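You operate a simulated robot arm through the tools that you are given. There is no shell and no other tool. Be economical: measure what you need, move in short steps, check, and stop when the job is done.

The job below is to be done with a simulated robot arm. You get a single attempt, and the scene is never put back.

TASK
Brush the chalk off the green platform pad and lay it on the platform.
Fine: brush it on the carriage pad; brush back where it stood; the other pads stay. Set down upright: brush with orange knob. What is to be rubbed or washed off counts as gone when no trace of it is left.

Only the result counts: the job must be done as asked and must still hold three seconds after the hand-in. Knocking over, shifting, dropping, spilling or breaking anything else fails it.

THE ROBOT
A 7-joint arm with a two-finger parallel gripper on a trunk, on a base that drives. Base frame: it is fixed to the floor where the robot stands at the start and does not move with it; the origin is under the middle of the robot, x ahead of it, y to its left, z up; the surface under the hand at the start is at about z = 850. Lengths are in mm, angles in rad, forces in N, time in s.
With the tool pointing down near the work surface it reaches from about 180 to 740 mm from the robot's upright axis, wherever it stands. Its first joint turns from -2.897 to 2.897 rad. Places, roughly: blue platform pad (24x11x6 cm) [500, -300, 500]; carriage pad [-1300, 100, 400]; green platform pad (24x11x6 cm) [500, -100, 500]; grey platform pad (24x11x5 cm) [500, 100, 500]; platform top [-1300, -600, 400]. Payload 3.91 kg.
The tool frame sits at the grasp point between the pads (the TCP): z along the fingers, y along the line on which they close. The tips reach 30 mm beyond it. Largest opening 110 mm; finger width 20, thickness 10; the body of the gripper, 48 by 112 mm, starts 55 mm behind the TCP.
Orientation is that of the tool frame in the base frame, as [roll, pitch, yaw] about the fixed x, y, z axes, in that order (R = Rz(yaw) Ry(pitch) Rx(roll)). With the fingers straight down and closing along the base's y, the tool's x points along the base's -x, its y along +y and its z along -z.

THE INTERFACE
- The arm moves only by the tool send_rows. Its argument "commands" is a list of rows, each a list of 7 numbers: the shift along the tool's x, y, z in cm, then the turn, a rotation vector about the tool's x, y, z in rad, then the finger opening in cm, from 0 to 11. In form: [[x, y, z, rx, ry, rz, hand], ...]. A call has 1 to 12 rows; each row is the pose to reach, as a shift and turn from the pose commanded when the call began, along the tool's axes at that moment. Rows are played at 5 a second. More than 50 mm and 0.15 rad between two rows, or a gripper value outside its range, and nothing of the call is played. Where a pose cannot be reached the arm comes as near as it can. A force on the tool above 40 N (or 10 N above the force at the start of the call, whichever is more), or a blocked arm, ends the call early, and 0.2 s more pass. Each finger travels about 153 mm/s and halts on what it meets, pressing with about 33 N; the grip force reading is that of the motor and also rises with nothing between the fingers. The clock runs only during rows and for 0.2 s after the last one: add rows that repeat a pose to give the fingers time. The reply holds the time, the measured pose of the TCP, the force on the tool along the base axes, the opening and the grip force, in the units named above and with some noise, with the torque about the TCP (base axes, N m) and any sound that the robot's microphone picked up, and new pictures: "views" is both (left out), scene, wrist or none.
- Cameras (640 x 400 px; columns grow to the right, rows downward): "scene" is now at [-46.3, 197.8, 1289.5]; the picture's right is [0.85, -0.53, 0.00], its down [-0.49, -0.79, -0.36] and it looks along [0.19, 0.31, -0.93] (base axes); focal length 214 px, centre (320, 200). "wrist" rides on the gripper at [77, 7, -115] in the tool frame; the picture's right is [-0.09, 1.00, 0.00], its down [-0.80, -0.07, -0.59] and it looks along [-0.59, -0.05, 0.80] (tool axes); focal length 270 px, centre (320, 200). There is no depth. A picture from a camera that has moved, and an enlarged one, comes with that camera's place and axes in the base frame and with its lens.
- raise_lower(by): slides the trunk up (or, below 0, down) by that many mm; the arm and the scene camera ride with it, the base frame stays. It gives what a move gives, with no picture.
- roll_base(legs): drives the robot by 1 to 6 legs, each [ahead, turn to the left] in mm and rad, along the robot's own axes; the way and the turn of a leg run together, so that a leg with both is an arc; at most 1500 mm and 3.142 rad a leg. The arm and the cameras ride along, it lands a little off, and it stops where it bumps. It gives what a move gives, and a new picture of the scene camera.
- pan_tilt(pan, tilt): turns the head with the scene camera to pan (to the left, within 2.705 rad either way) and tilt (down, from -0.506 to 1.204), counted from straight ahead of the robot. It gives what a move gives, and a new picture of the scene camera.
- close_up(camera, box): a new picture of the part [left, top, right, bottom] of that camera's present view, enlarged. It takes no simulated time.
- close_job(): hands the job in; it is judged then, once.

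Work in short steps. Places have to be worked out from the pictures, the camera data and where the tool is seen: move nearer, look again, correct. Check each grasp and each placing, and mend what went wrong. You have 120 turns and 260 pictures in all, those below and enlarged ones among them. Open the gripper and draw the arm clear of the work before you hand the job in, unless the task says otherwise; then end with one line.

The tools are called after ">>>" as a command line: name --pt "numbers of a row" for each row, then --argument value for the rest, lists and objects as JSON in quotes. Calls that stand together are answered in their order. send_rows: Moves the arm, as the interface text tells. Its arguments: {"type":"object","properties":{"commands":{"type":"array"},"views":{"type":"string","enum":["both","scene","wrist","none"]}},"required":["commands"]} The other tools are called the same way: raise_lower (by) slides the trunk up or down; roll_base (legs) drives the base; pan_tilt (pan, tilt) turns the head that bears the scene camera; close_up (camera, box) takes an enlarged picture of a part of a camera's view; close_job () hands the job in.

At the start:

```text
time: 0.0
position: [388.6, -131.9, 903.8]
ee_rot: [-3.14, -0.002, 3.141]
wrist_force: [-0.7, -0.3, -0.4]
ft_torque: [-0.02, 0.0, 0.0]
width: 110.1
grasp_force: 0.0
trunk travel left (down, up): [-300.0, 310.0]
robot x, y, heading: [-0.9, -1.1, 0.0]
head pan, tilt: [1.016, 1.201]
```

scene: 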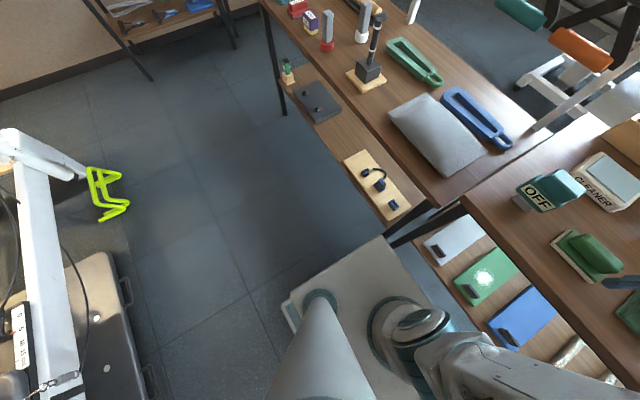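
wrist: 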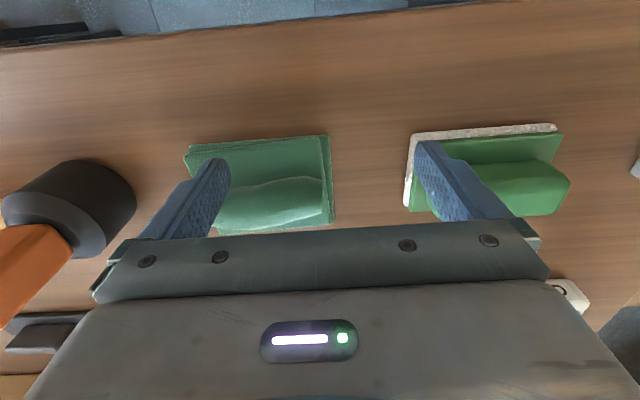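

The scene shows the green pad with chalk on a lower shelf, among the grey and blue. I look around with the head to find the brush, carriage pad and platform.

>>> pan_tilt --pan 0.0 --tilt 0.9

>>> pan_tilt --pan 2.6 --tilt 0.6

>>> pan_tilt --pan -2.6 --tilt 0.6

>>> pan_tilt --pan -1.0 --tilt 0.8

```text
time: 1.3
position: [388.6, -133.0, 904.8]
ee_rot: [-3.14, -0.001, -3.141]
wrist_force: [0.8, -0.3, -0.2]
ft_torque: [-0.01, -0.03, 0.03]
width: 110.0
grasp_force: 0.0
trunk travel left (down, up): [-300.0, 310.0]
robot x, y, heading: [-2.3, -1.8, 0.002]
head pan, tilt: [0.0, 0.901]
camera scene: at [-0.3, 150.3, 1309.3], right [0.0, -1.0, 0.0], down [-0.78, 0.0, -0.62], along [0.62, 0.0, -0.78], focal length 214 px, centre (320, 200)
```

scene: 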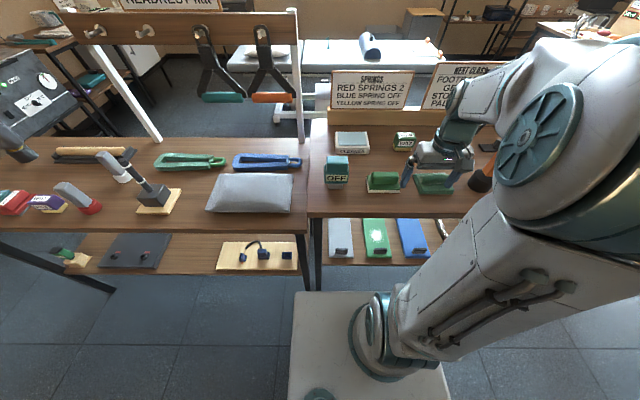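

```text
time: 3.6
position: [390.4, -131.5, 903.8]
ee_rot: [3.141, 0.0, -3.141]
wrist_force: [0.7, -0.2, -0.9]
ft_torque: [-0.01, -0.04, 0.03]
width: 109.9
grasp_force: 0.1
trunk travel left (down, up): [-300.0, 310.0]
robot x, y, heading: [1.4, 3.8, 0.001]
head pan, tilt: [2.601, 0.6]
camera scene: at [-151.5, 195.8, 1334.1], right [0.52, 0.86, 0.0], down [0.48, -0.29, -0.83], along [-0.71, 0.43, -0.56], focal length 214 px, centre (320, 200)
```

scene: 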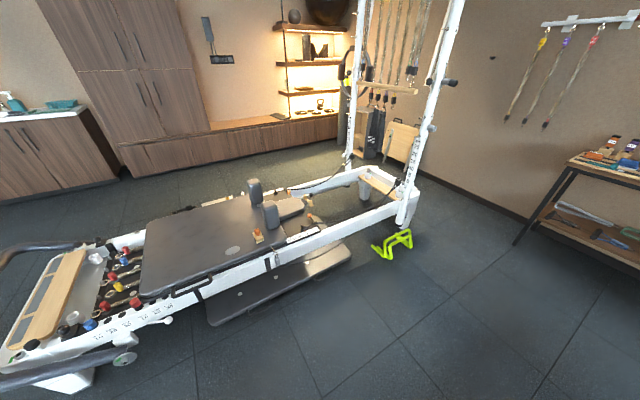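

```text
time: 7.7
position: [389.9, -132.2, 904.9]
ee_rot: [3.141, 0.0, -3.141]
wrist_force: [-0.2, -0.4, 0.1]
ft_torque: [0.03, -0.01, -0.01]
width: 109.7
grasp_force: 0.1
trunk travel left (down, up): [-300.0, 310.0]
robot x, y, heading: [-0.5, 1.6, 0.002]
head pan, tilt: [-2.601, 0.6]
camera scene: at [-151.5, 104.7, 1334.1], right [-0.52, 0.86, 0.0], down [0.48, 0.29, -0.83], along [-0.71, -0.43, -0.56], focal length 214 px, centre (320, 200)
```

scene: 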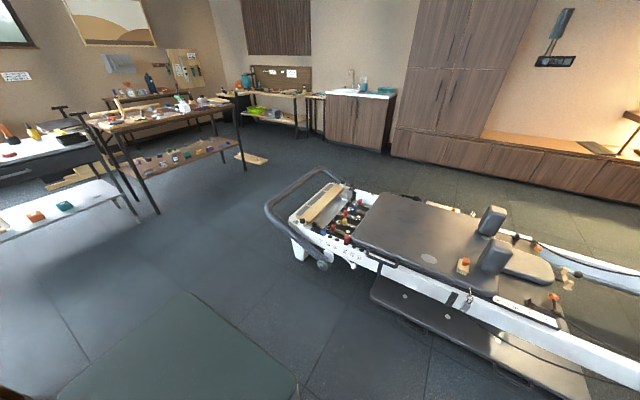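

```text
time: 9.3
position: [389.6, -132.7, 905.2]
ee_rot: [-3.141, 0.001, 3.141]
wrist_force: [0.4, -0.2, 0.1]
ft_torque: [-0.01, -0.02, 0.02]
width: 109.8
grasp_force: 0.1
trunk travel left (down, up): [-300.0, 310.0]
robot x, y, heading: [-0.7, 0.7, 0.0]
head pan, tilt: [-1.0, 0.799]
camera scene: at [-32.2, 82.3, 1317.2], right [-0.84, -0.54, 0.0], down [-0.39, 0.6, -0.7], along [0.38, -0.59, -0.72], focal length 214 px, centre (320, 200)
```

scene: 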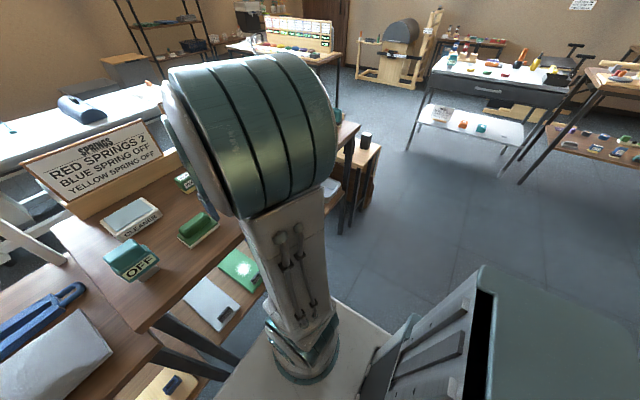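

The reformer is behind the robot (platform and carriage found). Now I enlarge to identify the brush with the orange knob.

>>> pan_tilt --pan -0.3 --tilt 0.75

>>> close_up --camera "wrist" --box '[0, 100, 320, 400]'

>>> close_up --camera "scene" --box '[160, 80, 420, 280]'

```text
time: 10.4
position: [388.9, -133.6, 904.4]
ee_rot: [3.141, 0.001, -3.14]
wrist_force: [0.8, 0.4, -0.1]
ft_torque: [-0.01, -0.01, -0.02]
width: 110.0
grasp_force: 0.1
trunk travel left (down, up): [-300.0, 310.0]
robot x, y, heading: [-3.2, 2.0, 0.004]
head pan, tilt: [-0.3, 0.75]
camera scene: at [3.4, 125.7, 1321.2], right [-0.3, -0.95, 0.0], down [-0.65, 0.2, -0.73], along [0.7, -0.22, -0.68], focal length 214 px, centre (320, 200)
```

scene: 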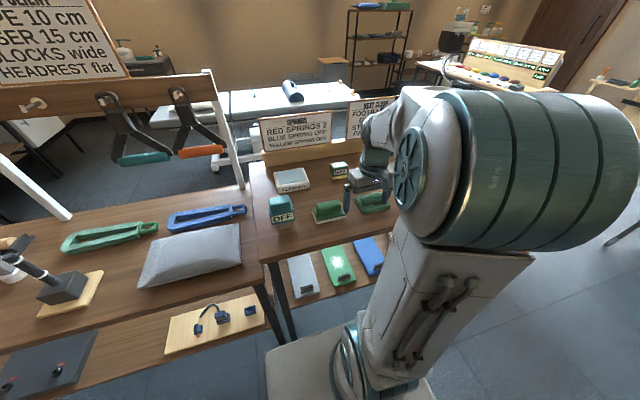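

```text
1.33 times, centred on (160, 250) of wrist
camera zoom: at [312.6, -127.1, 1019.7], right [0.09, 1.0, 0.0], down [0.8, -0.07, 0.59], along [0.59, -0.05, -0.8], focal length 360 px, centre (533, 133)
```

zoom: 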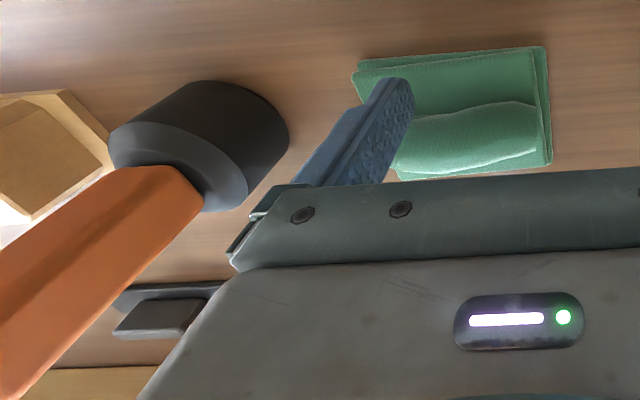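

```text
2.00 times, centred on (290, 180) of scene
camera zoom: at [3.4, 125.7, 1321.2], right [-0.3, -0.95, 0.0], down [-0.65, 0.2, -0.73], along [0.7, -0.22, -0.68], focal length 429 px, centre (380, 240)
```

zoom: 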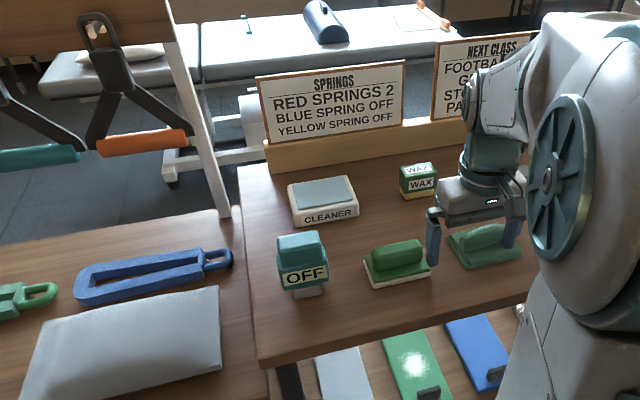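

I raise the arm to see the brush station better with the wrist camera, moving toward -y.

>>> send_rows --pt "0 0 -5 0 0 0 11" --pt "2 -2 -10 0 0 0 11" --pt "4 -5 -13 0 0 0 11" --pt "6 -8 -15 0 0 0 11" --pt "8 -11 -17 0 0 0 11" --pt "8 -14 -18 0 0 0 11"

```text
refused: row 2 steps farther than a row can; nothing moved
```

>>> send_rows --pt "0 0 -4 0 0 0 11" --pt "1.5 -1.5 -8 0 0 0 11" --pt "3 -3 -11 0 0 0 11" --pt "5 -6 -14 0 0 0 11" --pt "7 -9 -16 0 0 0 11" --pt "8 -12 -18 0 0 0 11"

```text
time: 11.8
position: [309.5, -253.7, 1084.1]
ee_rot: [3.141, 0.002, 3.141]
wrist_force: [0.5, -0.4, 0.8]
ft_torque: [-0.02, 0.01, 0.0]
width: 109.8
grasp_force: 0.0
trunk travel left (down, up): [-300.0, 310.0]
robot x, y, heading: [-0.4, -2.2, -0.003]
head pan, tilt: [-0.3, 0.75]
camera scene: at [3.4, 125.7, 1321.2], right [-0.3, -0.96, 0.0], down [-0.65, 0.2, -0.73], along [0.7, -0.22, -0.68], focal length 214 px, centre (320, 200)
camera wrist: at [232.6, -247.7, 1200.1], right [0.09, 1.0, 0.0], down [0.8, -0.07, 0.59], along [0.59, -0.05, -0.8], focal length 270 px, centre (320, 200)
```

scene: 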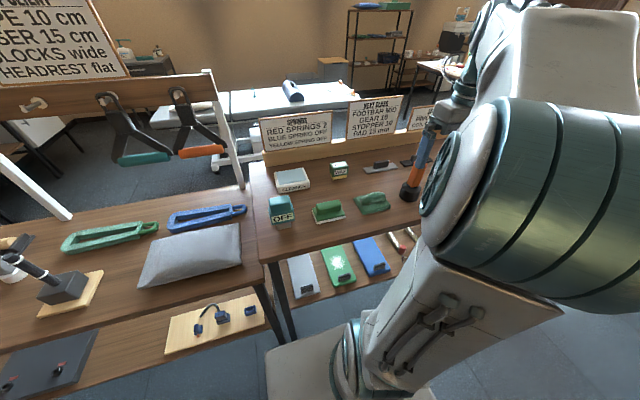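
wrist: 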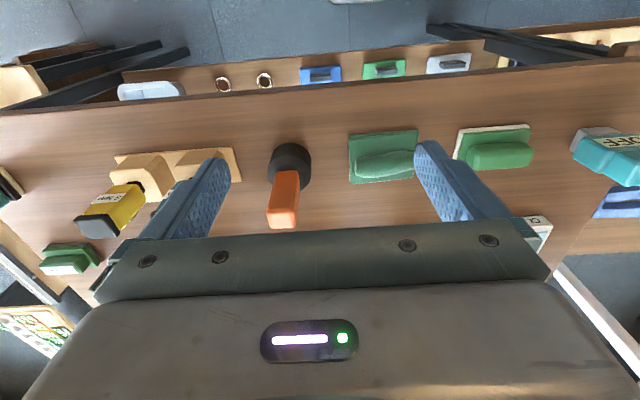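

I enlarge the wrist view of candidates, then turn the head to check the orange objects on the carriage.

>>> close_up --camera "wrist" --box '[30, 110, 350, 310]'

>>> pan_tilt --pan 2.7 --tilt 0.55

>>> close_up --camera "scene" --box '[140, 170, 400, 320]'

```text
2.00 times, centred on (190, 210) of wrist
camera zoom: at [232.6, -247.7, 1200.1], right [0.09, 1.0, 0.0], down [0.8, -0.07, 0.59], along [0.59, -0.05, -0.8], focal length 541 px, centre (580, 180)
```

zoom: 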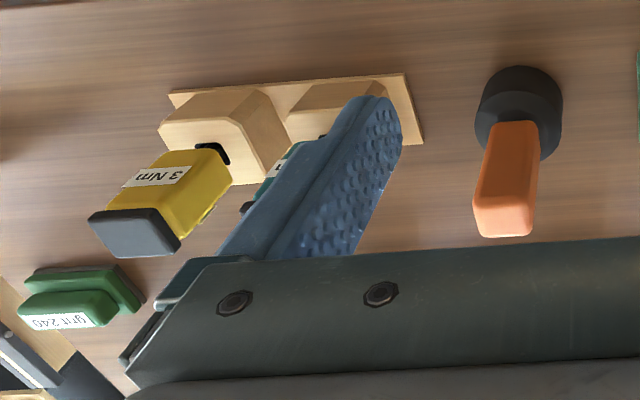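

```text
time: 14.4
position: [309.2, -252.0, 1085.1]
ee_rot: [-3.141, 0.0, -3.142]
wrist_force: [0.0, 0.5, 0.1]
ft_torque: [0.03, -0.02, -0.02]
width: 110.2
grasp_force: 0.0
trunk travel left (down, up): [-300.0, 310.0]
robot x, y, heading: [-2.7, 0.6, -0.001]
head pan, tilt: [2.7, 0.55]
camera scene: at [-157.0, 188.6, 1338.6], right [0.43, 0.9, 0.0], down [0.47, -0.22, -0.85], along [-0.77, 0.36, -0.52], focal length 214 px, centre (320, 200)
```

scene: 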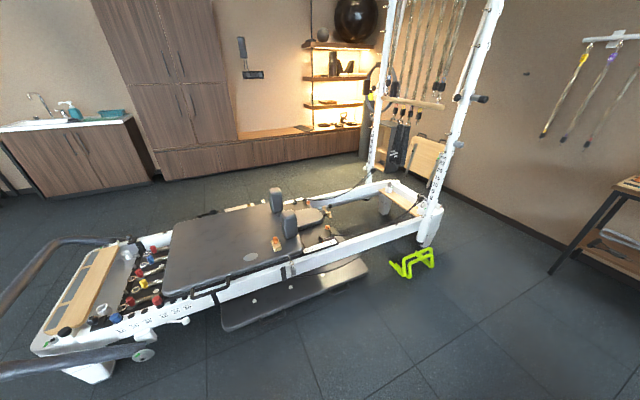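

```text
2.46 times, centred on (270, 245) of scene
camera zoom: at [-157.0, 188.6, 1338.6], right [0.43, 0.9, 0.0], down [0.47, -0.22, -0.85], along [-0.77, 0.36, -0.52], focal length 528 px, centre (443, 89)
```

zoom: 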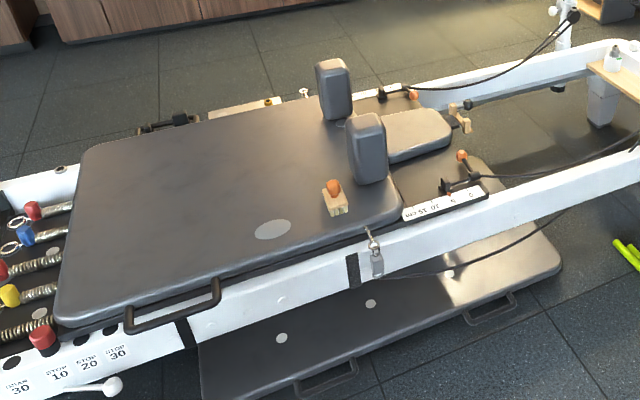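

The brush (wood block, white bristles, orange knob) stands on the carriage near one shoulder rest; the orange/black thing on the table is a mallet. For the green pad I back off so the arm is clear of the table, lower the trunk, and look at the shelf.

>>> roll_base --legs '[[-350, 0]]'

>>> raise_lower --by -300

>>> pan_tilt --pan 0.0 --tilt 0.6

>>> send_rows --pt "0 0 0 0 0 0 11" --views "wrist"

```text
time: 16.7
position: [-38.2, -253.3, 1083.8]
ee_rot: [-3.141, 0.0, -3.137]
wrist_force: [1.0, 0.0, 0.7]
ft_torque: [-0.01, 0.01, -0.01]
width: 110.0
grasp_force: 0.0
trunk travel left (down, up): [-300.0, 310.0]
robot x, y, heading: [-348.2, -3.4, 0.002]
head pan, tilt: [2.7, 0.55]
camera scene: at [-505.6, 187.2, 1338.6], right [0.42, 0.91, 0.0], down [0.47, -0.22, -0.85], along [-0.77, 0.36, -0.52], focal length 214 px, centre (320, 200)
```

scene: 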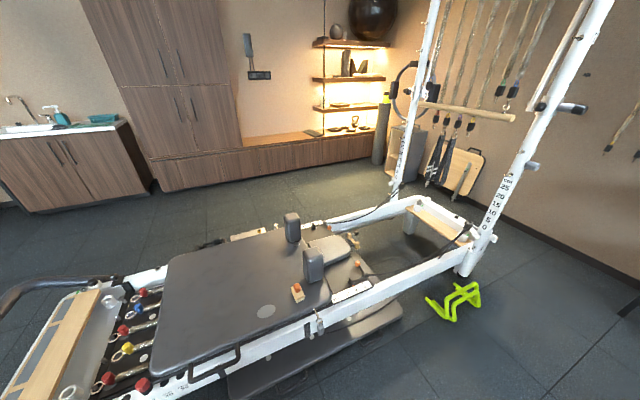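

```text
time: 19.7
position: [-36.4, -252.0, 785.1]
ee_rot: [3.141, 0.0, -3.139]
wrist_force: [-0.3, 0.2, 0.4]
ft_torque: [-0.02, 0.02, -0.01]
width: 109.9
grasp_force: 0.1
trunk travel left (down, up): [0.0, 610.0]
robot x, y, heading: [-346.6, -2.8, 0.004]
head pan, tilt: [2.7, 0.55]
```

```text
time: 22.1
position: [-38.3, -253.1, 784.8]
ee_rot: [3.141, 0.0, -3.139]
wrist_force: [-0.1, 0.8, -0.1]
ft_torque: [0.02, 0.03, -0.03]
width: 110.2
grasp_force: 0.0
trunk travel left (down, up): [0.0, 610.0]
robot x, y, heading: [-346.6, 0.7, 0.006]
head pan, tilt: [0.0, 0.6]
camera scene: at [-335.9, 149.6, 1034.1], right [0.0, -1.0, 0.0], down [-0.56, 0.0, -0.83], along [0.83, 0.0, -0.56], focal length 214 px, centre (320, 200)
```

scene: 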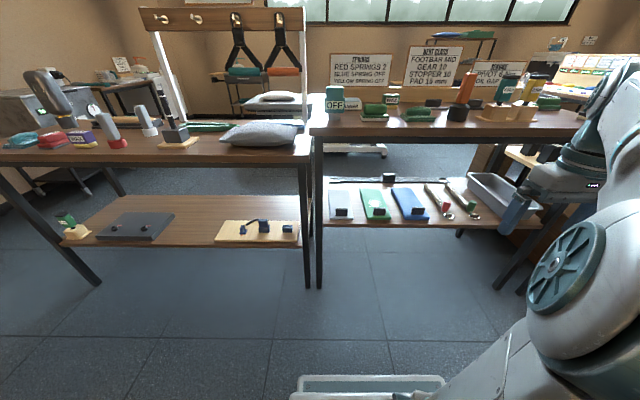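

```text
time: 22.5
position: [-36.8, -252.7, 784.2]
ee_rot: [-3.141, 0.0, -3.138]
wrist_force: [-0.6, -0.7, -0.4]
ft_torque: [0.01, -0.03, 0.01]
width: 110.1
grasp_force: 0.0
trunk travel left (down, up): [0.0, 610.0]
robot x, y, heading: [-352.1, -1.8, 0.002]
head pan, tilt: [0.0, 0.6]
camera wrist: at [-114.0, -247.1, 899.8], right [0.08, 1.0, 0.0], down [0.8, -0.07, 0.59], along [0.59, -0.05, -0.8], focal length 270 px, centre (320, 200)
```

wrist: 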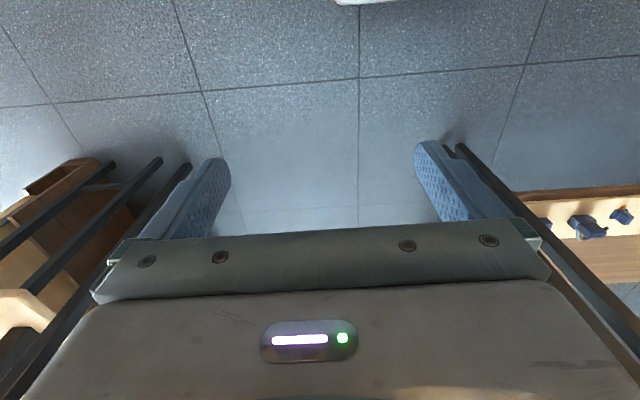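

>>> close_up --camera "scene" --box '[310, 150, 470, 250]'

```text
4.00 times, centred on (390, 200) of scene
camera zoom: at [-335.9, 149.5, 1034.1], right [0.0, -1.0, 0.0], down [-0.56, 0.0, -0.83], along [0.83, 0.0, -0.56], focal length 858 px, centre (40, 200)
```

zoom: 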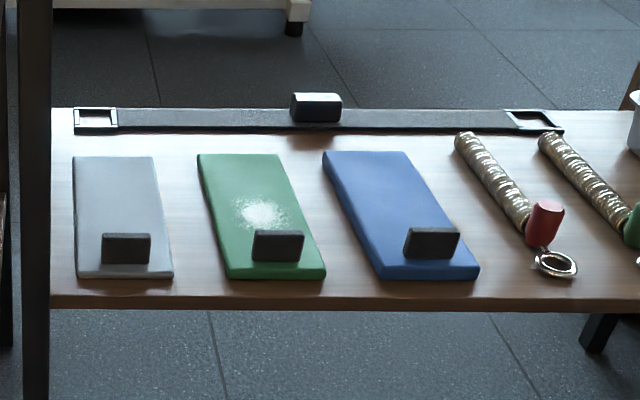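

The pads have an upright black grip plate at their near end; the shelf sits at roughly z≈450 under the table top, so I must go in with a horizontal tool, camera on top. First bring the arm to the middle, then turn the tool half round in steps.

>>> send_rows --pt "0 5 0 0 0 0 11" --pt "0 10 0 0 0 0 11" --pt "0 15 0 0 0 0 11" --pt "0 20 0 0 0 0 11" --pt "-4 24 0 0 0 0 11" --pt "-8 25 0 0 0 -0.14 11" --pt "-8 25 0 0 0 -0.28 11" --pt "-8 25 0 0 0 -0.42 11" --pt "-8 25 0 0 0 -0.56 11" --pt "-8 25 0 0 0 -0.7 11" --pt "-8 25 0 0 0 -0.84 11" --pt "-8 25 0 0 0 -0.98 11" --views "none"

>>> send_rows --pt "0 0 0 0 0 -0.14 11" --pt "0 0 0 0 0 -0.28 11" --pt "0 0 0 0 0 -0.42 11" --pt "0 0 0 0 0 -0.56 11" --pt "0 0 0 0 0 -0.7 11" --pt "0 0 0 0 0 -0.84 11" --pt "0 0 0 0 0 -0.98 11" --pt "0 0 0 0 0 -1.12 11" --pt "0 0 0 0 0 -1.26 11" --pt "0 0 0 0 0 -1.4 11" --pt "0 0 0 0 0 -1.54 11" --pt "0 0 0 0 0 -1.68 11" --views "none"

>>> send_rows --pt "0 0 0 0 0 -0.14 11" --pt "0 0 0 0 0 -0.28 11" --pt "0 0 0 0 0 -0.42 11" --pt "0 0 0 0 0 -0.4816 11" --views "both"

```text
refused: row 5 steps farther than a row can; nothing moved
```

```text
time: 25.1
position: [-36.7, -253.7, 786.1]
ee_rot: [3.141, 0.0, -1.455]
wrist_force: [-0.4, -0.3, 0.1]
ft_torque: [-0.02, -0.02, 0.03]
width: 110.0
grasp_force: 0.0
trunk travel left (down, up): [0.0, 610.0]
robot x, y, heading: [-347.8, 0.3, 0.008]
head pan, tilt: [0.0, 0.6]
```

```text
time: 26.1
position: [-37.4, -251.5, 784.3]
ee_rot: [3.14, 0.001, -0.974]
wrist_force: [-0.7, 0.0, -0.2]
ft_torque: [-0.03, 0.03, 0.02]
width: 109.8
grasp_force: 0.0
trunk travel left (down, up): [0.0, 610.0]
robot x, y, heading: [-351.2, 0.5, 0.003]
head pan, tilt: [0.0, 0.6]
camera scene: at [-335.9, 149.5, 1034.1], right [0.0, -1.0, 0.0], down [-0.56, 0.0, -0.83], along [0.83, 0.0, -0.56], focal length 214 px, centre (320, 200)
camera wrist: at [0.8, -320.9, 899.8], right [-0.87, -0.49, 0.0], down [-0.39, 0.7, 0.59], along [-0.29, 0.52, -0.8], focal length 270 px, centre (320, 200)
```

scene: 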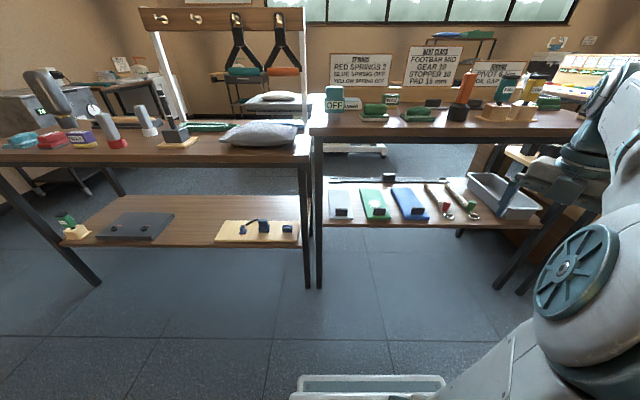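
wrist: 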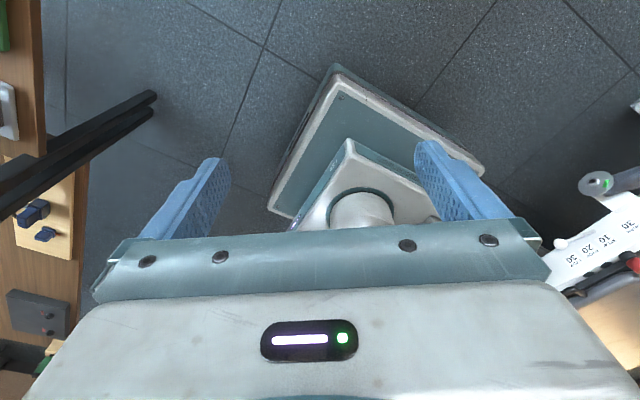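

Turning works. Finish the turn while bringing the tool to the middle.

>>> send_rows --pt "-2.15 -3.18 0 0 0 -0.139 11" --pt "-4.3 -6.37 0 0 0 -0.278 11" --pt "-6.45 -9.55 0 0 0 -0.417 11" --pt "-8.6 -12.7 0 0 0 -0.556 11" --pt "-10.75 -15.9 0 0 0 -0.695 11" --pt "-12.9 -19.1 0 0 0 -0.834 11" --pt "-15 -22.3 0 0 0 -0.974 11" --views "none"

>>> send_rows --pt "0 0 0 0 0.14 0 11" --pt "0 0 0 0 0.28 0 11" --pt "0 0 0 0 0.42 0 11" --pt "0 0 0 0 0.56 0 11" --pt "0 0 0 0 0.7 0 11" --pt "0 0 0 0 0.84 0 11" --pt "0 0 0 0 0.98 0 11" --pt "0 0 0 0 1.12 0 11" --pt "0 0 0 0 1.26 0 11" --pt "0 0 0 0 1.4 0 11" --pt "0 0 0 0 1.5 0 11" --pt "0 0 0 0 1.5708 0 11" --views "both"

```text
time: 27.7
position: [64.5, -2.0, 784.1]
ee_rot: [3.138, 0.0, 0.0]
wrist_force: [0.6, 1.1, 0.5]
ft_torque: [-0.08, 0.0, 0.01]
width: 110.1
grasp_force: 0.1
trunk travel left (down, up): [0.0, 610.0]
robot x, y, heading: [-346.3, -1.0, 0.005]
head pan, tilt: [0.0, 0.6]
```

```text
time: 29.7
position: [68.2, 89.7, 774.0]
ee_rot: [-3.097, -1.193, 0.24]
wrist_force: [0.3, -1.2, 0.0]
ft_torque: [-0.04, 0.0, 0.0]
width: 109.6
grasp_force: 0.1
trunk travel left (down, up): [0.0, 610.0]
robot x, y, heading: [-345.9, 1.8, 0.0]
head pan, tilt: [0.0, 0.6]
stopped in row 9: the arm was blocked; the commanded pose is now the measured one
camera scene: at [-321.3, 138.2, 1036.0], right [0.0, -1.0, -0.01], down [-0.58, 0.01, -0.82], along [0.82, 0.01, -0.58], focal length 214 px, centre (320, 200)
camera wrist: at [-3.5, 58.6, 887.7], right [0.24, -0.96, -0.1], down [-0.84, -0.16, -0.52], along [0.49, 0.21, -0.85], focal length 270 px, centre (320, 200)
```

scene: 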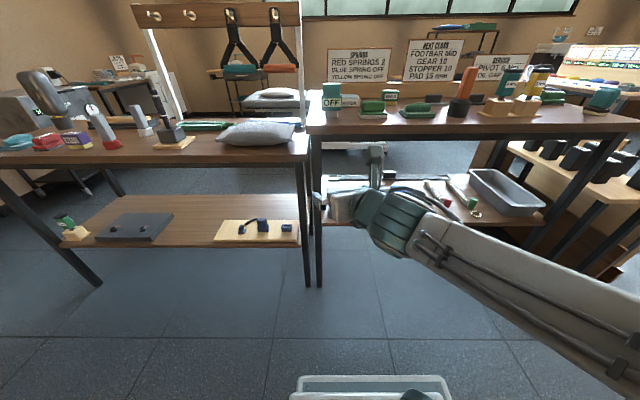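
wrist: 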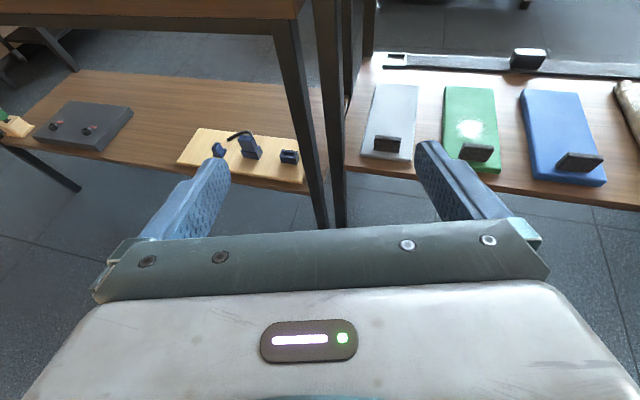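

The arm got blocked at pitch about -1.19 here (near a joint limit). I reach farther forward and lower, where a level tool should be easier.

>>> send_rows --pt "-1.35 3.27 2.5 0 0 0 11" --pt "-2.7 6.53 5 0 0 0 11" --pt "-4.05 9.8 7.5 0 0 0 11" --pt "-5.4 13.1 10 0 0 0 11" --pt "-6.75 16.3 12.5 0 0 0 11" --pt "-8.1 19.6 15 0 0 0 11" --views "both"

```text
time: 30.4
position: [66.8, 110.9, 798.9]
ee_rot: [-2.961, -1.397, 0.387]
wrist_force: [0.4, -0.1, 0.4]
ft_torque: [0.02, 0.02, 0.03]
width: 110.0
grasp_force: 0.1
trunk travel left (down, up): [0.0, 610.0]
robot x, y, heading: [-346.8, -0.3, 0.007]
head pan, tilt: [0.0, 0.6]
stopped in row 3: the arm was blocked; the commanded pose is now the measured one
camera scene: at [-331.2, 133.7, 1035.9], right [0.0, -1.0, -0.02], down [-0.57, 0.01, -0.82], along [0.82, 0.01, -0.57], focal length 214 px, centre (320, 200)
camera wrist: at [-13.0, 48.1, 893.2], right [0.52, -0.85, -0.12], down [-0.66, -0.31, -0.69], along [0.55, 0.43, -0.72], focal length 270 px, centre (320, 200)
```

scene: 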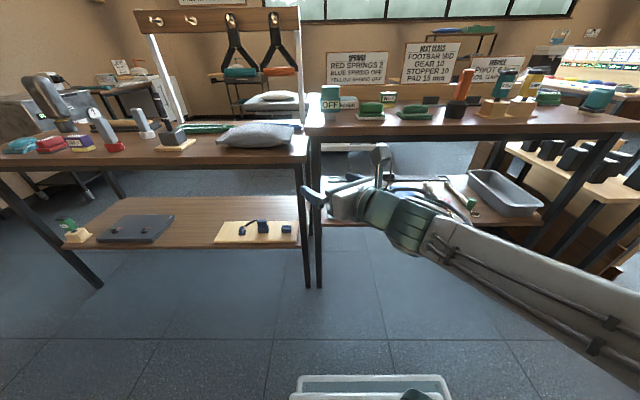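
wrist: 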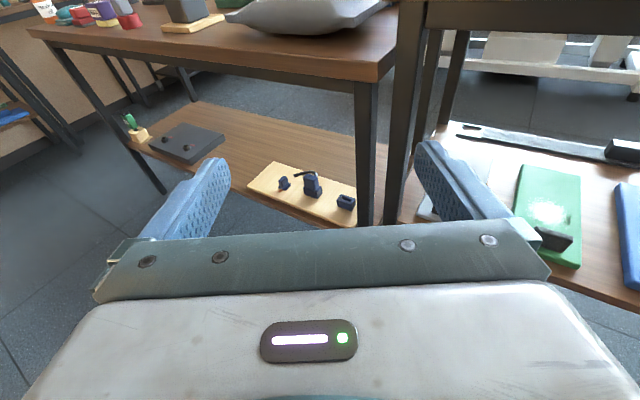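

Something in the arm is jammed (elbow low at right). I back out to a gentler pose: higher, centered, yaw 0, pitch -0.9.

>>> send_rows --pt "1.1 2.2 0 -0.091 -0.076 0.021 11" --pt "2.2 4.4 0 -0.182 -0.152 0.041 11" --pt "3.35 6.55 0.1 -0.273 -0.228 0.062 11" --pt "4.5 8.7 0.1 -0.365 -0.303 0.083 11" --pt "5.6 10.9 0.2 -0.456 -0.379 0.103 11" --pt "6.7 13.1 0.2 -0.547 -0.455 0.124 11" --views "scene"

```text
time: 31.8
position: [147.7, 15.2, 860.0]
ee_rot: [2.988, -0.936, 0.13]
wrist_force: [-0.1, 0.6, 0.2]
ft_torque: [0.02, 0.0, 0.01]
width: 109.9
grasp_force: 0.2
trunk travel left (down, up): [0.0, 610.0]
robot x, y, heading: [-346.8, -0.4, 0.001]
head pan, tilt: [0.0, 0.6]
camera scene: at [-335.8, 149.4, 1034.1], right [0.0, -1.0, 0.0], down [-0.56, 0.0, -0.83], along [0.83, 0.0, -0.56], focal length 214 px, centre (320, 200)
```

scene: 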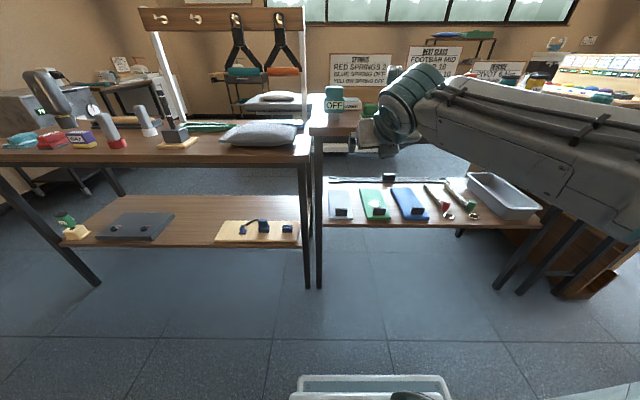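

The wrist was simply too close to the robot. I back the base 120 mm more, then reach forward and down.

>>> roll_base --legs '[[-120, 0]]'

>>> send_rows --pt "-1.9 -0.1 3.7 0.007 -0.006 0.011 11" --pt "-3.8 -0.2 7.4 0.014 -0.012 0.022 11" --pt "-5.7 -0.3 11.1 0.021 -0.018 0.033 11" --pt "-7.7 -0.5 14.7 0.028 -0.024 0.044 11" --pt "-9.6 -0.6 18.4 0.035 -0.03 0.054 11" --pt "-11.5 -0.7 22.1 0.043 -0.036 0.065 11" --pt "-13.4 -0.8 25.8 0.05 -0.042 0.076 11" --views "both"

```text
time: 33.0
position: [26.8, 15.2, 859.8]
ee_rot: [2.987, -0.937, 0.13]
wrist_force: [-0.5, -0.3, 0.4]
ft_torque: [0.0, 0.01, 0.01]
width: 110.2
grasp_force: 0.1
trunk travel left (down, up): [0.0, 610.0]
robot x, y, heading: [-467.1, -3.0, 0.001]
head pan, tilt: [0.0, 0.6]
camera scene: at [-455.9, 149.2, 1034.1], right [0.0, -1.0, 0.0], down [-0.56, 0.0, -0.83], along [0.83, 0.0, -0.56], focal length 214 px, centre (320, 200)
```

scene: 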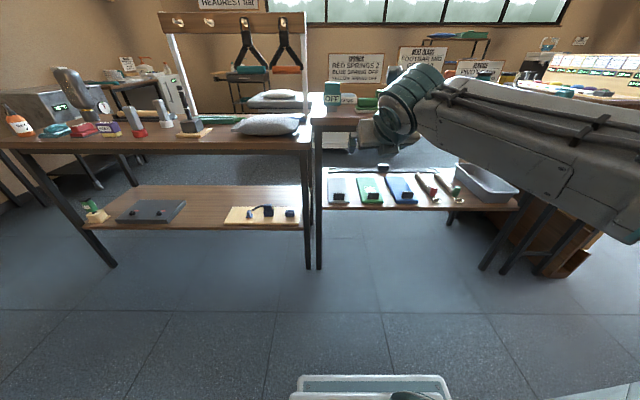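

```text
time: 34.6
position: [156.6, -2.0, 601.5]
ee_rot: [3.141, -0.901, -0.003]
wrist_force: [0.4, 1.8, 0.5]
ft_torque: [-0.06, 0.09, -0.06]
width: 110.0
grasp_force: 0.1
trunk travel left (down, up): [0.0, 610.0]
robot x, y, heading: [-471.8, -0.7, -0.001]
head pan, tilt: [0.0, 0.6]
camera scene: at [-455.6, 149.3, 1034.1], right [0.0, -1.0, 0.0], down [-0.56, 0.0, -0.83], along [0.83, 0.0, -0.56], focal length 214 px, centre (320, 200)
camera wrist: at [115.0, -9.0, 731.9], right [-0.06, -1.0, -0.07], down [-0.96, 0.07, -0.26], along [0.26, 0.05, -0.96], focal length 270 px, centre (320, 200)
```

scene: 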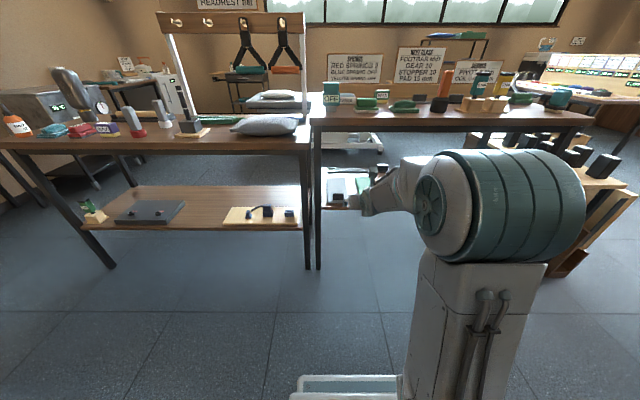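
wrist: 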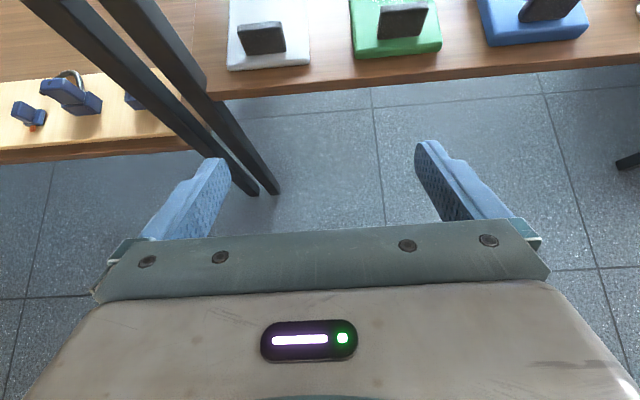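

Good, the green handle appears near (371,-97,~500). Now pitch level and shift sideways to y≈-100, keeping height.

>>> send_rows --pt "0 2 0 0 0.12 0 11" --pt "0 4 0 0 0.24 0 11" --pt "0 6 0 0 0.36 0 11" --pt "0 8 0 0 0.48 0 11" --pt "0 9.8 0 0 0.6 0 11" --pt "0 9.8 0 0 0.65 0 11" --views "both"

```text
time: 36.0
position: [156.4, -98.6, 599.9]
ee_rot: [3.081, -1.551, 0.06]
wrist_force: [0.5, -0.2, -0.2]
ft_torque: [-0.02, 0.01, 0.02]
width: 109.9
grasp_force: 0.1
trunk travel left (down, up): [0.0, 610.0]
robot x, y, heading: [-472.2, 3.2, -0.001]
head pan, tilt: [0.0, 0.6]
camera scene: at [-455.9, 149.2, 1034.1], right [0.0, -1.0, 0.0], down [-0.56, 0.0, -0.83], along [0.83, 0.0, -0.56], focal length 214 px, centre (320, 200)
camera wrist: at [43.3, -105.9, 679.4], right [0.0, -1.0, -0.09], down [-0.61, 0.07, -0.79], along [0.79, 0.05, -0.61], focal length 270 px, centre (320, 200)
```

scene: 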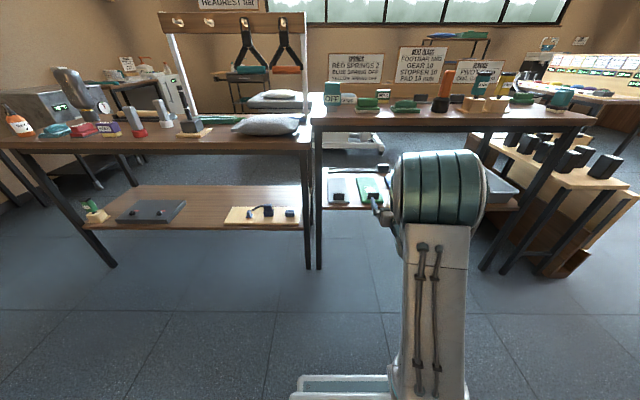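
wrist: 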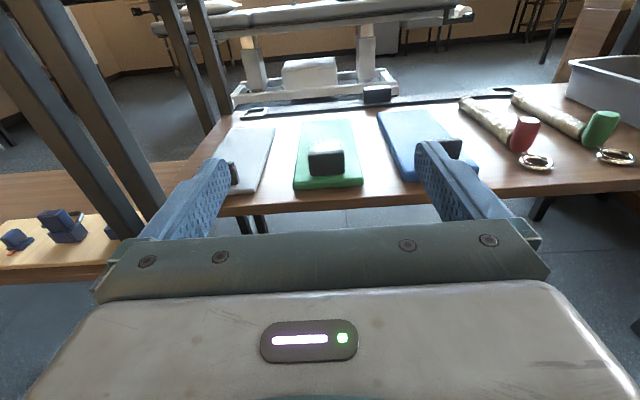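

Level pose reached. Enlarge to measure the handle.

>>> close_up --camera "wrist" --box '[250, 90, 410, 210]'

```text
3.33 times, centred on (330, 150) of wrist
camera zoom: at [43.3, -105.9, 679.4], right [0.0, -1.0, -0.09], down [-0.61, 0.07, -0.79], along [0.79, 0.05, -0.61], focal length 901 px, centre (287, 367)
```

zoom: 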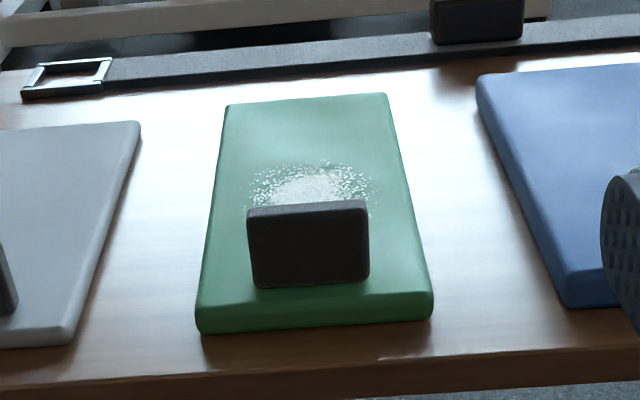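

Handle: roughly x 397–411, y≈-98, z 455–497; pad top z≈455, shelf front edge x≈345. I lower the tool, then drive the base forward most of the way.

>>> send_rows --pt "-4 0 0 0 0 0 11" --pt "-8 0 0 0 0 0 9" --pt "-11 0 0 0 0 0 8" --views "none"

>>> roll_base --legs '[[130, 0]]'

>>> send_rows --pt "0 0 0 0 0 0 8" --views "wrist"

```text
time: 36.9
position: [153.7, -98.8, 490.9]
ee_rot: [3.099, -1.552, 0.041]
wrist_force: [0.1, 0.4, 0.0]
ft_torque: [0.0, 0.02, 0.04]
width: 79.9
grasp_force: 0.0
trunk travel left (down, up): [0.0, 610.0]
robot x, y, heading: [-466.2, -1.3, 0.002]
head pan, tilt: [0.0, 0.6]
```

```text
time: 38.1
position: [287.1, -97.0, 490.5]
ee_rot: [3.102, -1.55, 0.036]
wrist_force: [-0.7, -0.3, 0.0]
ft_torque: [0.0, 0.03, -0.02]
width: 80.0
grasp_force: 0.0
trunk travel left (down, up): [0.0, 610.0]
robot x, y, heading: [-337.4, -2.6, 0.005]
head pan, tilt: [0.0, 0.6]
camera scene: at [-324.6, 149.5, 1034.1], right [0.0, -1.0, 0.0], down [-0.56, 0.0, -0.83], along [0.83, 0.0, -0.56], focal length 214 px, centre (320, 200)
```

scene: 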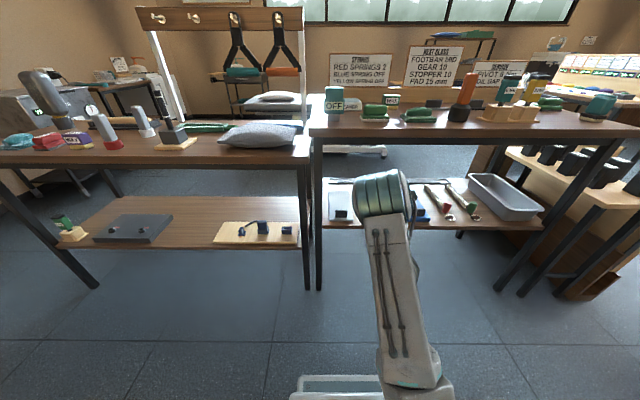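

```text
time: 38.5
position: [285.1, -98.7, 491.3]
ee_rot: [3.109, -1.549, 0.032]
wrist_force: [1.2, 0.3, 0.5]
ft_torque: [0.02, 0.0, 0.03]
width: 79.8
grasp_force: 0.1
trunk travel left (down, up): [0.0, 610.0]
robot x, y, heading: [-336.1, -0.2, 0.001]
head pan, tilt: [0.0, 0.6]
camera wrist: at [172.7, -105.9, 570.5], right [0.0, -1.0, -0.09], down [-0.61, 0.07, -0.79], along [0.79, 0.05, -0.61], focal length 270 px, centre (320, 200)
```

wrist: 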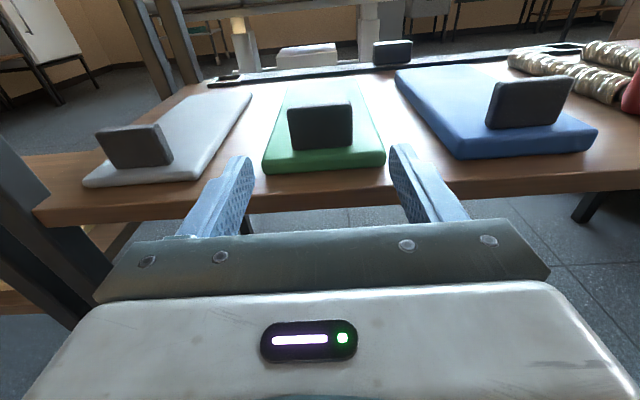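

Handle estimate: x≈385–400, y≈-99, z 465–499. Move in with TCP at (388,-99,477), stopping short first to check.

>>> send_rows --pt "-1.0 0 2 0 0 0 8" --pt "-1.1 0 4.5 0 0 0 8" --pt "-1.1 0 7 0 0 0 8" --views "wrist"

>>> close_up --camera "wrist" --box '[200, 80, 440, 230]'

```text
time: 39.3
position: [355.3, -97.7, 479.0]
ee_rot: [3.094, -1.551, 0.044]
wrist_force: [-0.7, -0.1, -0.2]
ft_torque: [0.0, 0.03, -0.01]
width: 80.1
grasp_force: 0.2
trunk travel left (down, up): [0.0, 610.0]
robot x, y, heading: [-339.0, -3.0, 0.001]
head pan, tilt: [0.0, 0.6]
camera wrist: at [242.7, -105.6, 558.4], right [0.0, -1.0, -0.09], down [-0.61, 0.07, -0.79], along [0.79, 0.05, -0.61], focal length 270 px, centre (320, 200)
```

wrist: 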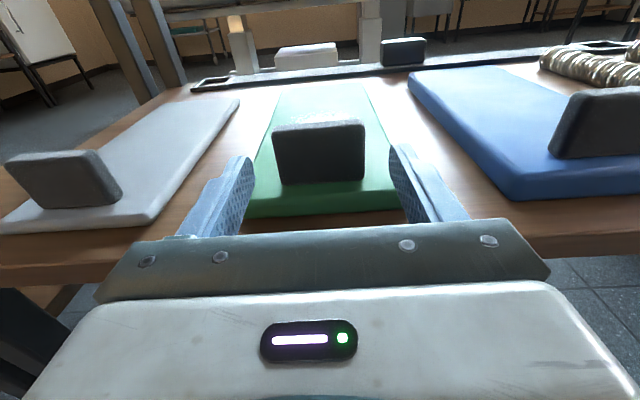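

```text
2.67 times, centred on (320, 155) of wrist
camera zoom: at [242.7, -105.6, 558.4], right [0.0, -1.0, -0.09], down [-0.61, 0.07, -0.79], along [0.79, 0.05, -0.61], focal length 721 px, centre (320, 320)
```

zoom: 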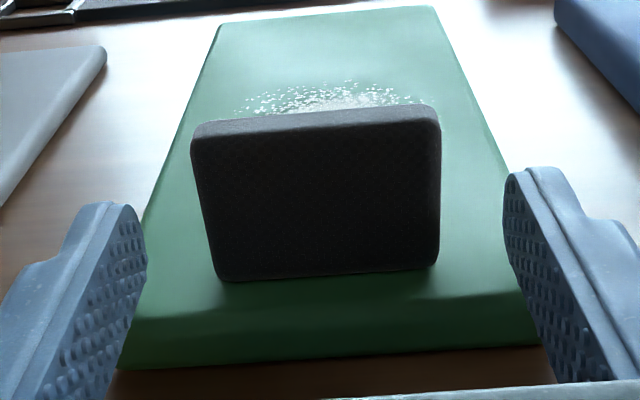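

Handle centre about x=390, front face at 383; fingers straddle it well. Advance 36 mm, 3 mm lower, then close.

>>> send_rows --pt "-0.2 0 2 0 0 0 8" --pt "-0.3 0 3.6 0 0 0 8" --pt "-0.3 0 3.6 0 0 0 6" --pt "-0.3 0 3.6 0 0 0 4" --pt "-0.3 0 3.6 0 0 0 4" --views "wrist"

```text
time: 40.5
position: [391.9, -97.5, 476.3]
ee_rot: [3.1, -1.553, 0.043]
wrist_force: [4.2, 2.6, 4.8]
ft_torque: [0.23, 0.02, -0.1]
width: 51.3
grasp_force: 33.1
trunk travel left (down, up): [0.0, 610.0]
robot x, y, heading: [-339.6, 0.1, 0.007]
head pan, tilt: [0.0, 0.6]
camera wrist: at [278.4, -105.4, 555.4], right [0.0, -1.0, -0.09], down [-0.61, 0.07, -0.79], along [0.79, 0.05, -0.61], focal length 270 px, centre (320, 200)
```

wrist: 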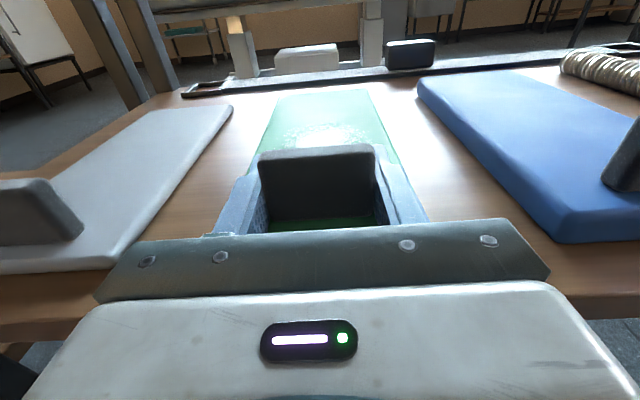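

Gripped at 51 mm. Lift gently by 1–3 cm and watch droop.

>>> send_rows --pt "0.5 0 0 0 0 0 3.5" --pt "1 0 0 0 0 0 3.5" --pt "2 0 0 0 0 0 3.5" --pt "3 0 0 0 0 0 3.5" --views "wrist"

```text
time: 41.5
position: [392.1, -99.1, 505.5]
ee_rot: [3.089, -1.552, 0.053]
wrist_force: [-0.5, -0.8, -1.4]
ft_torque: [0.0, 0.1, -0.02]
width: 51.5
grasp_force: 32.7
trunk travel left (down, up): [0.0, 610.0]
robot x, y, heading: [-335.1, 0.2, 0.003]
head pan, tilt: [0.0, 0.6]
camera wrist: at [278.8, -105.9, 584.2], right [0.0, -1.0, -0.09], down [-0.61, 0.07, -0.79], along [0.79, 0.05, -0.61], focal length 270 px, centre (320, 200)
```

wrist: 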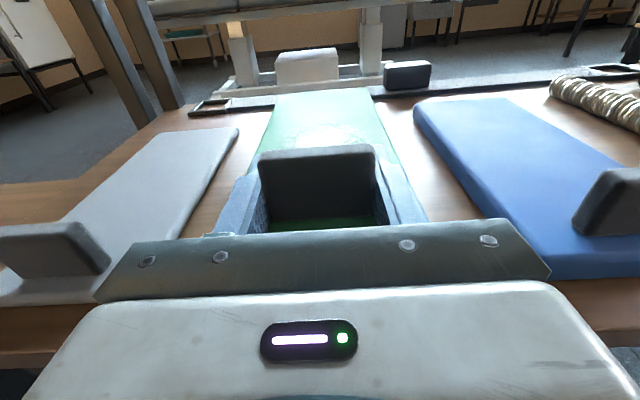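

The pad is light and comes up level. Lift a bit more, then back the base out.

>>> send_rows --pt "2 0 0 0 0 0 3.5" --pt "3.5 0 0 0 0 0 3.5" --views "none"

>>> roll_base --legs '[[-220, 0]]'

>>> send_rows --pt "0 0 -2.5 0 0 0 3.5" --pt "0 0 -5 0 0 0 3.5" --pt "0 0 -7.5 0 0 0 3.5" --pt "0 0 -10 0 0 0 3.5" --views "both"

```text
time: 42.1
position: [392.7, -97.5, 539.7]
ee_rot: [3.119, -1.549, 0.021]
wrist_force: [0.8, -0.2, -0.7]
ft_torque: [0.01, 0.12, 0.0]
width: 51.2
grasp_force: 33.0
trunk travel left (down, up): [0.0, 610.0]
robot x, y, heading: [-335.0, -1.8, -0.0]
head pan, tilt: [0.0, 0.6]
```

```text
time: 43.8
position: [175.9, -99.2, 539.8]
ee_rot: [3.103, -1.549, 0.036]
wrist_force: [0.3, -0.7, -1.4]
ft_torque: [-0.03, 0.12, -0.02]
width: 51.2
grasp_force: 33.2
trunk travel left (down, up): [0.0, 610.0]
robot x, y, heading: [-549.7, 0.2, 0.005]
head pan, tilt: [0.0, 0.6]
camera scene: at [-541.1, 149.0, 1034.1], right [0.0, -1.0, 0.0], down [-0.57, 0.0, -0.82], along [0.82, 0.0, -0.57], focal length 214 px, centre (320, 200)
```

scene: 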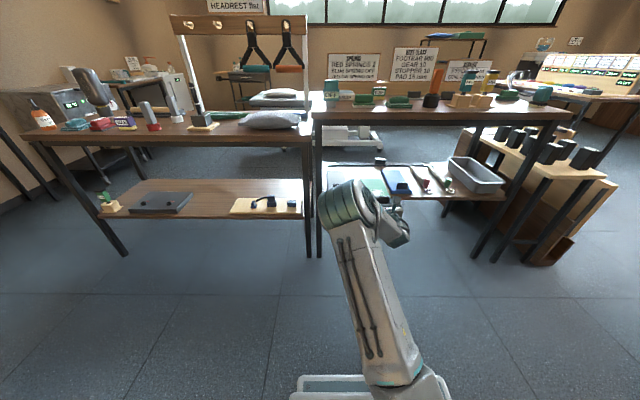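

```text
time: 44.8
position: [76.1, -99.3, 540.3]
ee_rot: [3.118, -1.55, 0.023]
wrist_force: [1.2, -0.1, -1.6]
ft_torque: [0.02, 0.1, -0.05]
width: 51.3
grasp_force: 32.8
trunk travel left (down, up): [0.0, 610.0]
robot x, y, heading: [-551.8, -2.5, 0.001]
head pan, tilt: [0.0, 0.6]
camera scene: at [-541.0, 149.0, 1034.1], right [0.0, -1.0, 0.0], down [-0.57, 0.0, -0.82], along [0.82, 0.0, -0.57], focal length 214 px, centre (320, 200)
camera wrist: at [-37.0, -106.2, 620.9], right [0.0, -1.0, -0.09], down [-0.61, 0.07, -0.79], along [0.79, 0.05, -0.61], focal length 270 px, centre (320, 200)
```

scene: 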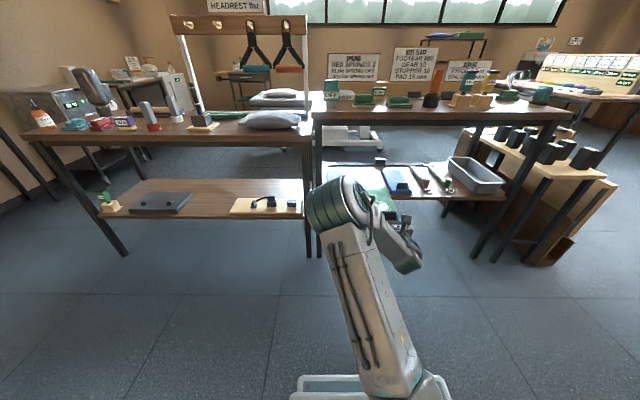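
wrist: 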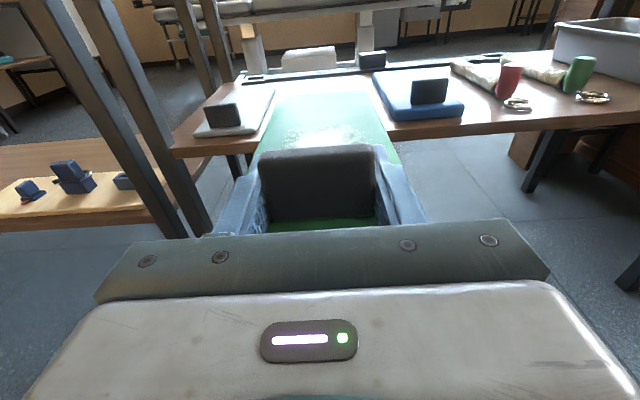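

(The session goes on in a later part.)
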